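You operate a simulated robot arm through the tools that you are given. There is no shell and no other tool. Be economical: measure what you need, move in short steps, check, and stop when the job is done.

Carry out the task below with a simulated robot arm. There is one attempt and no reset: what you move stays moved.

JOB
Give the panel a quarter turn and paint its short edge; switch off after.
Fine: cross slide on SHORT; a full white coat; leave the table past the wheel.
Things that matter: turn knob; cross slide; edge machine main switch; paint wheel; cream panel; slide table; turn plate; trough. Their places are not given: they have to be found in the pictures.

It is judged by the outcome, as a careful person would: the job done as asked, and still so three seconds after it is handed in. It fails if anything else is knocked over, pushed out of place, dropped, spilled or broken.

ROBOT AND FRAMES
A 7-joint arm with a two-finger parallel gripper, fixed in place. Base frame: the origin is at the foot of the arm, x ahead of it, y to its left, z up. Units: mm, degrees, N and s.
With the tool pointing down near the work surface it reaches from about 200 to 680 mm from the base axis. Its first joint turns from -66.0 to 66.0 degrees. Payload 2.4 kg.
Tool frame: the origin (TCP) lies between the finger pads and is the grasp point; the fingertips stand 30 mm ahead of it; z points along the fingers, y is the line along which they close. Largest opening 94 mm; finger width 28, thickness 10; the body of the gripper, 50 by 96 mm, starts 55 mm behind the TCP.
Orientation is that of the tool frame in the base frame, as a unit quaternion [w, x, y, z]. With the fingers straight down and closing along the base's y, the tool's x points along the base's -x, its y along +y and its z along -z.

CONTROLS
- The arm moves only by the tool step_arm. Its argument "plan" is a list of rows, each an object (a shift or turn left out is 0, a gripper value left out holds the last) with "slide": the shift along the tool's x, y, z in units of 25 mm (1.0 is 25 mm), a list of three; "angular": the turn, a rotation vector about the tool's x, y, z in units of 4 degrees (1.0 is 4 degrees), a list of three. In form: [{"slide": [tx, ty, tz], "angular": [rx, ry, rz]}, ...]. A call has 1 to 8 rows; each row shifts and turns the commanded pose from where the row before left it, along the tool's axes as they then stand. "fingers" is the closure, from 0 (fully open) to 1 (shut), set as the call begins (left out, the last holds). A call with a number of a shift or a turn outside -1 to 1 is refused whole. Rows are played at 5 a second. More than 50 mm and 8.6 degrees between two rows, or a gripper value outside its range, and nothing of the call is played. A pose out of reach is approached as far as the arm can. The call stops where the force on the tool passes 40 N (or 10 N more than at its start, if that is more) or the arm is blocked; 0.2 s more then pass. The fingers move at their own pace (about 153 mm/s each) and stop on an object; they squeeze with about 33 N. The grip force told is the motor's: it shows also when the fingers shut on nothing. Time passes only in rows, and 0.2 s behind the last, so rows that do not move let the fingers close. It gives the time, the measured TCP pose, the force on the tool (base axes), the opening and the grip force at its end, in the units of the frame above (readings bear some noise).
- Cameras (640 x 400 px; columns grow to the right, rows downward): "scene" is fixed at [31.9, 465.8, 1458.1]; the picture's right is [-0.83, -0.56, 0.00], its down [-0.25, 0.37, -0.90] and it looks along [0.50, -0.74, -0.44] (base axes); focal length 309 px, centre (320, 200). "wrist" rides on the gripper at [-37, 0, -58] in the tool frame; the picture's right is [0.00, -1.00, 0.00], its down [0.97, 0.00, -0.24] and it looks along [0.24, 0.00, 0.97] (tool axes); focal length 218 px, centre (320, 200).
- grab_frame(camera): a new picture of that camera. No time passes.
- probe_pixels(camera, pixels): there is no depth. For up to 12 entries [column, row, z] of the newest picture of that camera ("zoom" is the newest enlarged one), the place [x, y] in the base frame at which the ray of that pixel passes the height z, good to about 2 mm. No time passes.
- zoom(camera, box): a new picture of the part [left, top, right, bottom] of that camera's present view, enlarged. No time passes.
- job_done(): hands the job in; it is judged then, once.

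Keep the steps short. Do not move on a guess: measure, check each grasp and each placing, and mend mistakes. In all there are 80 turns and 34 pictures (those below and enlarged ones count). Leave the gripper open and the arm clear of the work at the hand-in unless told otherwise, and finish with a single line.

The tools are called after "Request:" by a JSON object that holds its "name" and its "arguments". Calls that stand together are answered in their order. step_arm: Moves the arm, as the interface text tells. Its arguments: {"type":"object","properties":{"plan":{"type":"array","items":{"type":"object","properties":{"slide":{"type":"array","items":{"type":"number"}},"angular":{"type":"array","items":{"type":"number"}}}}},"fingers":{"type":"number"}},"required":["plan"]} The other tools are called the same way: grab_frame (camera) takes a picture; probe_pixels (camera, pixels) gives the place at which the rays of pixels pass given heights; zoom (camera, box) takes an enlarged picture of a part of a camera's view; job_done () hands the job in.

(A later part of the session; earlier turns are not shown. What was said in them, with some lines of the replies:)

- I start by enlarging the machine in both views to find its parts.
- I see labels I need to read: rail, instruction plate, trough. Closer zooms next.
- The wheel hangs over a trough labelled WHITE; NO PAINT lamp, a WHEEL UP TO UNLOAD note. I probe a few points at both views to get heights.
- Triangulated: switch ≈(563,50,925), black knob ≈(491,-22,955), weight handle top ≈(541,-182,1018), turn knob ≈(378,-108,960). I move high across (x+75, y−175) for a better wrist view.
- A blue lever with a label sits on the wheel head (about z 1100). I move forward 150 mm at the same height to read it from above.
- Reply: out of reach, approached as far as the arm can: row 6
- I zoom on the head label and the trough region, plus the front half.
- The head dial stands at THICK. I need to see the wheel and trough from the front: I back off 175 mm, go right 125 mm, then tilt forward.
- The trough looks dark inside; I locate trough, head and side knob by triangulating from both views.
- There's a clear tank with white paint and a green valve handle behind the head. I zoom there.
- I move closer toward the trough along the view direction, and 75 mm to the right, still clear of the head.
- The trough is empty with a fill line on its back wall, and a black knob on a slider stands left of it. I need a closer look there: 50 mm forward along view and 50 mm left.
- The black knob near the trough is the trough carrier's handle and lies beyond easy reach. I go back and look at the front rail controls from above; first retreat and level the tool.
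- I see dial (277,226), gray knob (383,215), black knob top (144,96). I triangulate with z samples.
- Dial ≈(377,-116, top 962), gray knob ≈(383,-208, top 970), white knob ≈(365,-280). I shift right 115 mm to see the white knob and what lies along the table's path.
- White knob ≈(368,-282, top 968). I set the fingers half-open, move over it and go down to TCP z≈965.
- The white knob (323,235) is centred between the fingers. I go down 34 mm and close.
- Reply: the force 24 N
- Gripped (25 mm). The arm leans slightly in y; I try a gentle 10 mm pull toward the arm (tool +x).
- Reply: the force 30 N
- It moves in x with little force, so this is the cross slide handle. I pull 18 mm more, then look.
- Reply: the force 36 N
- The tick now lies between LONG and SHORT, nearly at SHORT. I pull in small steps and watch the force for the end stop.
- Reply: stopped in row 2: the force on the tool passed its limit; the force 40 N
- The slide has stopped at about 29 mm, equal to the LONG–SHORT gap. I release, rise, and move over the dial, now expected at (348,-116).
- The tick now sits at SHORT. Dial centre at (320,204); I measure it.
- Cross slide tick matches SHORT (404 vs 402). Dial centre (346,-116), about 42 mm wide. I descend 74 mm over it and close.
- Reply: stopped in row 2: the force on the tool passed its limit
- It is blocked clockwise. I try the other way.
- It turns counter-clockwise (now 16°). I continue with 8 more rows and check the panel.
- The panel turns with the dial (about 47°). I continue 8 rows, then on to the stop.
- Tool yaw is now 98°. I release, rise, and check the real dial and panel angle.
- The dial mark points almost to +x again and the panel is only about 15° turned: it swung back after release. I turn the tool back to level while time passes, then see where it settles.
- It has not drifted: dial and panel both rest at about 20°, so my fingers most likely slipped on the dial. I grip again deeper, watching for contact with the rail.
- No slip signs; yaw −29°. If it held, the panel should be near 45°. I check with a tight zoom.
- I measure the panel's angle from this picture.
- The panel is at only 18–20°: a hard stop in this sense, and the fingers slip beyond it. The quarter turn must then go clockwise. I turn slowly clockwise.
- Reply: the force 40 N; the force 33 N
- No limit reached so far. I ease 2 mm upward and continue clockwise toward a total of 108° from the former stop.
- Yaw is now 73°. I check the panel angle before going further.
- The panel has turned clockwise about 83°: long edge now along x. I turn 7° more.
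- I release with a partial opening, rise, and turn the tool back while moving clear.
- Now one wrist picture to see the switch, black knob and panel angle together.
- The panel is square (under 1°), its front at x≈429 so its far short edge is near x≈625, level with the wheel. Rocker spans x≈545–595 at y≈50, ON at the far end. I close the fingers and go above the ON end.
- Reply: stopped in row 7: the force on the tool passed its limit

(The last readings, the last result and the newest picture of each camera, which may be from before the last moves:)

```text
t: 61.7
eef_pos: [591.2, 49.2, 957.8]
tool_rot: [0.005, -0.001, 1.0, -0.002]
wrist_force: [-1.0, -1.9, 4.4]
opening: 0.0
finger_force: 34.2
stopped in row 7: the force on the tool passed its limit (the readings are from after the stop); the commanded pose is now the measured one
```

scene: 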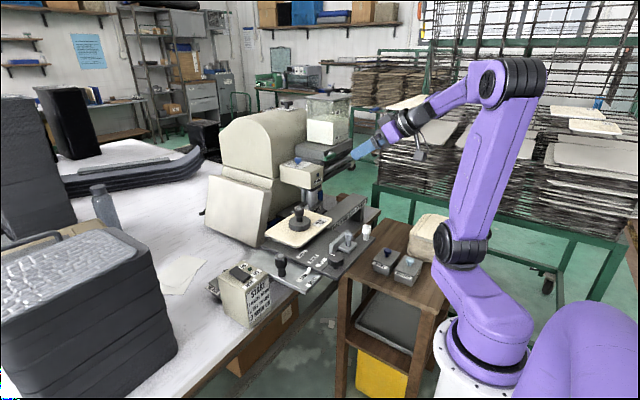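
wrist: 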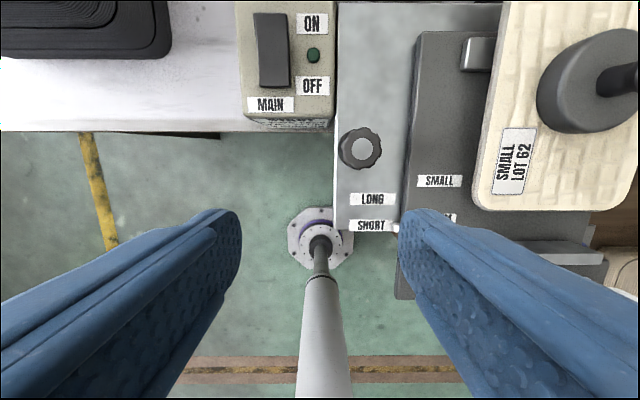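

Contact with over 40 N at the ON end. I rise and check switch, lamp and NO PAINT indicator in one picture.

Request:
{"name": "step_arm", "arguments": {"plan": [{"slide": [0, 0, -1]}, {"slide": [0.5, 0, -1]}, {"slide": [1, 0, -1]}, {"slide": [1, 0, -1]}, {"slide": [1, 0, 0]}, {"slide": [1, 0, 0]}]}}

Request:
{"name": "zoom", "arguments": {"camera": "scene", "box": [215, 175, 345, 285]}}

```text
t: 63.1
eef_pos: [476.9, 47.8, 1054.2]
tool_rot: [0.004, -0.001, 1.0, -0.002]
wrist_force: [-0.3, 0.3, -0.3]
opening: 0.0
finger_force: 33.4
```

```text
3.64 times, centred on (280, 230) of scene
```

zoom: 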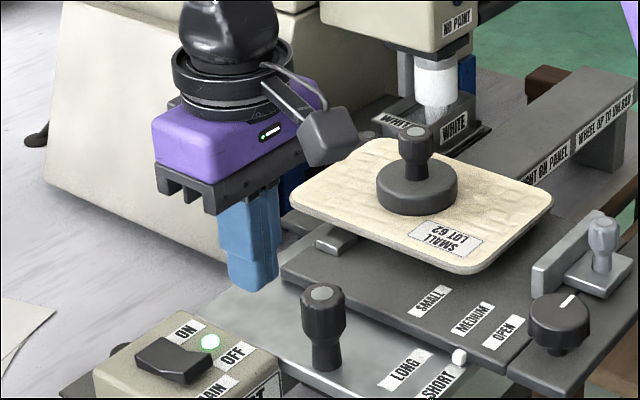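

The lamp is green and the wheel has turned white: it takes paint by itself. Panel square, tick on SHORT. Next: grip the black table knob at (487,-22).

Request:
{"name": "step_arm", "arguments": {"fingers": 0.3, "plan": [{"slide": [-0.4, -0.93, 0]}, {"slide": [0, -0.93, 0]}, {"slide": [0, -0.93, 0]}, {"slide": [0, 0, 1]}, {"slide": [0, 0, 1]}, {"slide": [0, 0, 1]}, {"slide": [0, 0, 0.8]}]}}

Request:
{"name": "step_arm", "arguments": {"fingers": 1, "plan": [{}, {}, {}]}}

```text
t: 64.7
eef_pos: [490.8, -20.5, 962.0]
tool_rot: [0.005, -0.001, 1.0, -0.003]
wrist_force: [-0.5, -0.3, 1.1]
opening: 65.8
finger_force: 0.0
```

```text
t: 65.5
eef_pos: [491.4, -22.0, 961.6]
tool_rot: [0.004, 0.0, 1.0, -0.003]
wrist_force: [0.2, -7.2, -7.3]
opening: 32.8
finger_force: 44.8
```

Gripped (33 mm). I push the table right (−y) slowly, 60 mm first.

Request:
{"name": "step_arm", "arguments": {"plan": [{"slide": [0, -0.3, 0]}, {"slide": [0, -0.3, 0]}, {"slide": [0, -0.3, 0]}, {"slide": [0, -0.3, 0]}, {"slide": [0, -0.3, 0]}, {"slide": [0, -0.3, 0]}, {"slide": [0, -0.3, 0]}, {"slide": [0, -0.3, 0]}]}}

```text
t: 67.3
eef_pos: [489.8, -80.5, 961.3]
tool_rot: [0.004, 0.0, 1.0, -0.003]
wrist_force: [2.6, -0.3, 13.8]
opening: 31.9
finger_force: 44.8
```

It slides freely. I continue a bit slower through the wheel.

Request:
{"name": "step_arm", "arguments": {"plan": [{"slide": [0, -0.2, 0]}, {"slide": [0, -0.2, 0]}, {"slide": [0, -0.2, 0]}, {"slide": [0, -0.2, 0]}, {"slide": [0, -0.2, 0]}, {"slide": [0, -0.2, 0]}, {"slide": [0, -0.2, 0]}, {"slide": [0, -0.2, 0]}]}}

Request:
{"name": "step_arm", "arguments": {"plan": [{"slide": [0, -0.2, 0]}, {"slide": [0, -0.2, 0]}, {"slide": [0, -0.2, 0]}, {"slide": [0, -0.2, 0]}, {"slide": [0, -0.2, 0]}, {"slide": [0, -0.2, 0]}, {"slide": [0, -0.2, 0]}, {"slide": [0, -0.2, 0]}]}}

Request:
{"name": "step_arm", "arguments": {"plan": [{"slide": [0, -0.2, 0]}, {"slide": [0, -0.2, 0]}, {"slide": [0, -0.2, 0]}, {"slide": [0, -0.2, 0]}, {"slide": [0, -0.2, 0]}, {"slide": [0, -0.2, 0]}, {"slide": [0, -0.2, 0]}, {"slide": [0, -0.2, 0]}]}}

Request:
{"name": "step_arm", "arguments": {"plan": [{"slide": [0, -0.2, 0]}, {"slide": [0, -0.2, 0]}, {"slide": [0, -0.2, 0]}, {"slide": [0, -0.2, 0]}, {"slide": [0, -0.2, 0]}, {"slide": [0, -0.2, 0]}, {"slide": [0, -0.2, 0]}, {"slide": [0, -0.2, 0]}]}}

```text
t: 69.1
eef_pos: [489.1, -119.8, 961.3]
tool_rot: [0.004, -0.001, 1.0, -0.002]
wrist_force: [-7.2, 1.9, 3.7]
opening: 31.7
finger_force: 45.1
```

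```text
t: 70.9
eef_pos: [488.3, -160.8, 960.9]
tool_rot: [0.003, 0.0, 1.0, -0.001]
wrist_force: [-12.6, 1.8, -8.3]
opening: 31.6
finger_force: 44.8
```

```text
t: 72.7
eef_pos: [489.0, -198.8, 960.9]
tool_rot: [0.002, -0.001, 1.0, -0.002]
wrist_force: [-9.6, 2.1, -21.8]
opening: 31.5
finger_force: 44.8
```

```text
t: 74.5
eef_pos: [488.1, -241.3, 962.2]
tool_rot: [0.004, 0.0, 1.0, -0.002]
wrist_force: [-13.8, 0.9, -26.8]
opening: 31.7
finger_force: 45.3
```

Displacement 219 mm, forces low. I continue another 110 mm.

Request:
{"name": "step_arm", "arguments": {"plan": [{"slide": [0, -0.2, 0]}, {"slide": [0, -0.2, 0]}, {"slide": [0, -0.2, 0]}, {"slide": [0, -0.2, 0]}, {"slide": [0, -0.2, 0]}, {"slide": [0, -0.2, 0]}, {"slide": [0, -0.2, 0]}, {"slide": [0, -0.2, 0]}]}}

Request:
{"name": "step_arm", "arguments": {"plan": [{"slide": [0, -0.2, 0]}, {"slide": [0, -0.2, 0]}, {"slide": [0, -0.2, 0]}, {"slide": [0, -0.2, 0]}, {"slide": [0, -0.2, 0]}, {"slide": [0, -0.2, 0]}, {"slide": [0, -0.2, 0]}, {"slide": [0, -0.2, 0]}]}}

Request:
{"name": "step_arm", "arguments": {"plan": [{"slide": [0, -0.2, 0]}, {"slide": [0, -0.2, 0]}, {"slide": [0, -0.2, 0]}, {"slide": [0, -0.2, 0]}, {"slide": [0, -0.2, 0]}, {"slide": [0, -0.2, 0]}]}}

```text
t: 76.3
eef_pos: [489.3, -280.0, 961.6]
tool_rot: [0.003, 0.0, 1.0, -0.001]
wrist_force: [-10.1, -1.8, -25.1]
opening: 31.6
finger_force: 44.9
```

```text
t: 78.1
eef_pos: [489.1, -319.7, 961.3]
tool_rot: [0.003, 0.0, 1.0, -0.001]
wrist_force: [-11.0, 2.1, -25.7]
opening: 31.3
finger_force: 45.0
```

```text
t: 79.5
eef_pos: [489.3, -350.6, 962.0]
tool_rot: [0.003, -0.001, 1.0, 0.0]
wrist_force: [-11.1, 1.4, -20.6]
opening: 31.4
finger_force: 45.1
```

The table has moved 328 mm; the panel's trailing edge (y≈−462) is past the wheel. I release and rise, then travel to the OFF end of the rocker (552, 50).

Request:
{"name": "step_arm", "arguments": {"fingers": 0.3, "plan": [{}, {}, {"slide": [0, 0, -1]}, {"slide": [0, 0, -1]}, {"slide": [0, 0, -1]}, {"slide": [0, 0, -1]}]}}

Request:
{"name": "step_arm", "arguments": {"fingers": 1, "plan": [{"slide": [0, 1, 0]}, {"slide": [0, 1, 0]}, {"slide": [0, 1, 0]}, {"slide": [0, 1, 0]}, {"slide": [0, 1, 0]}, {"slide": [0, 1, 0]}, {"slide": [0, 1, 0]}, {"slide": [0, 1, 0]}]}}

Request:
{"name": "step_arm", "arguments": {"plan": [{"slide": [-0.5, 1, 0]}, {"slide": [-0.5, 1, 0]}, {"slide": [-0.5, 1, 0]}, {"slide": [-0.5, 1, 0]}, {"slide": [-0.5, 1, 0]}, {"slide": [0, 1, 0]}, {"slide": [0, 1, 0]}, {"slide": [0, 1, 0]}]}}

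```text
t: 80.9
eef_pos: [487.3, -348.3, 1063.2]
tool_rot: [0.004, -0.001, 1.0, -0.003]
wrist_force: [-0.1, -0.8, -0.2]
opening: 65.8
finger_force: 0.0
```

```text
t: 82.7
eef_pos: [488.1, -151.7, 1063.1]
tool_rot: [0.004, -0.001, 1.0, -0.002]
wrist_force: [0.5, 0.8, 0.2]
opening: 0.0
finger_force: 32.8
```

```text
t: 84.5
eef_pos: [552.2, 50.9, 1061.5]
tool_rot: [0.004, 0.0, 1.0, -0.003]
wrist_force: [0.0, 0.0, 0.2]
opening: 0.0
finger_force: 33.5
```

Above the OFF end (552,51). I go down and press; contact expected near TCP z≈958.

Request:
{"name": "step_arm", "arguments": {"plan": [{"slide": [0, 0, 1]}, {"slide": [0, 0, 1]}, {"slide": [0, 0, 1]}, {"slide": [0, 0, 0.6]}, {"slide": [0, 0, 0.3]}, {"slide": [0, 0, 0.2]}, {"slide": [0, 0, 0.2]}, {"slide": [0, 0, 0.2]}]}}

```text
t: 86.1
eef_pos: [552.7, 51.7, 958.7]
tool_rot: [0.003, -0.001, 1.0, -0.002]
wrist_force: [-7.3, -1.3, 9.8]
opening: 0.0
finger_force: 33.0
stopped in row 8: the force on the tool passed its limit (the readings are from after the stop); the commanded pose is now the measured one
```

Pressed to the force limit as before. I rise, back off, open the fingers and use the last picture to check.

Request:
{"name": "step_arm", "arguments": {"fingers": 0, "plan": [{"slide": [0, 0, -1]}, {"slide": [0, 0, -1]}, {"slide": [0, 0, -1]}, {"slide": [0, 0, -1]}, {"slide": [1, 0, -1]}, {"slide": [1, 0, -1]}, {"slide": [1, 0, -1]}, {"slide": [1, 0, -1]}]}}

Request:
{"name": "step_arm", "arguments": {"plan": [{"slide": [1, 0, -1]}, {"slide": [1, 0, -1]}, {"slide": [1, 0, -1]}, {"slide": [1, 0, -1]}]}}

Request:
{"name": "zoom", "arguments": {"camera": "scene", "box": [210, 160, 420, 300]}}

```text
t: 87.9
eef_pos: [448.5, 49.8, 1158.5]
tool_rot: [0.004, -0.001, 1.0, -0.003]
wrist_force: [0.0, -0.9, 0.8]
opening: 93.9
finger_force: 0.0
```

```text
t: 88.9
eef_pos: [349.7, 51.3, 1258.8]
tool_rot: [0.005, -0.002, 1.0, -0.003]
wrist_force: [0.2, 0.5, -0.2]
opening: 94.1
finger_force: 0.1
```

```text
2.86 times, centred on (315, 230) of scene
```

zoom: 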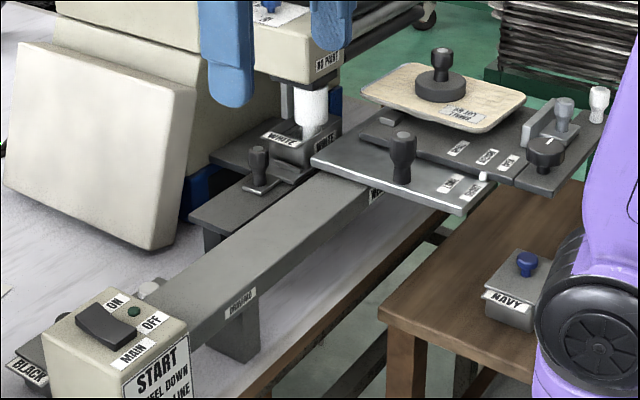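

The main lamp is dark, the tick is on SHORT, and the panel is square with its weight on and clear past the wheel. The gripper is open and the arm is clear, so I hand in.

Request:
{"name": "job_done", "arguments": {}}

```text
The job is handed in.
```

I gave the panel its quarter turn, ran its short edge once past the white wheel with the cross slide on SHORT, left the table past the wheel and switched the main off; I could not see the painted edge itself from the camera, so I did not check the coat.
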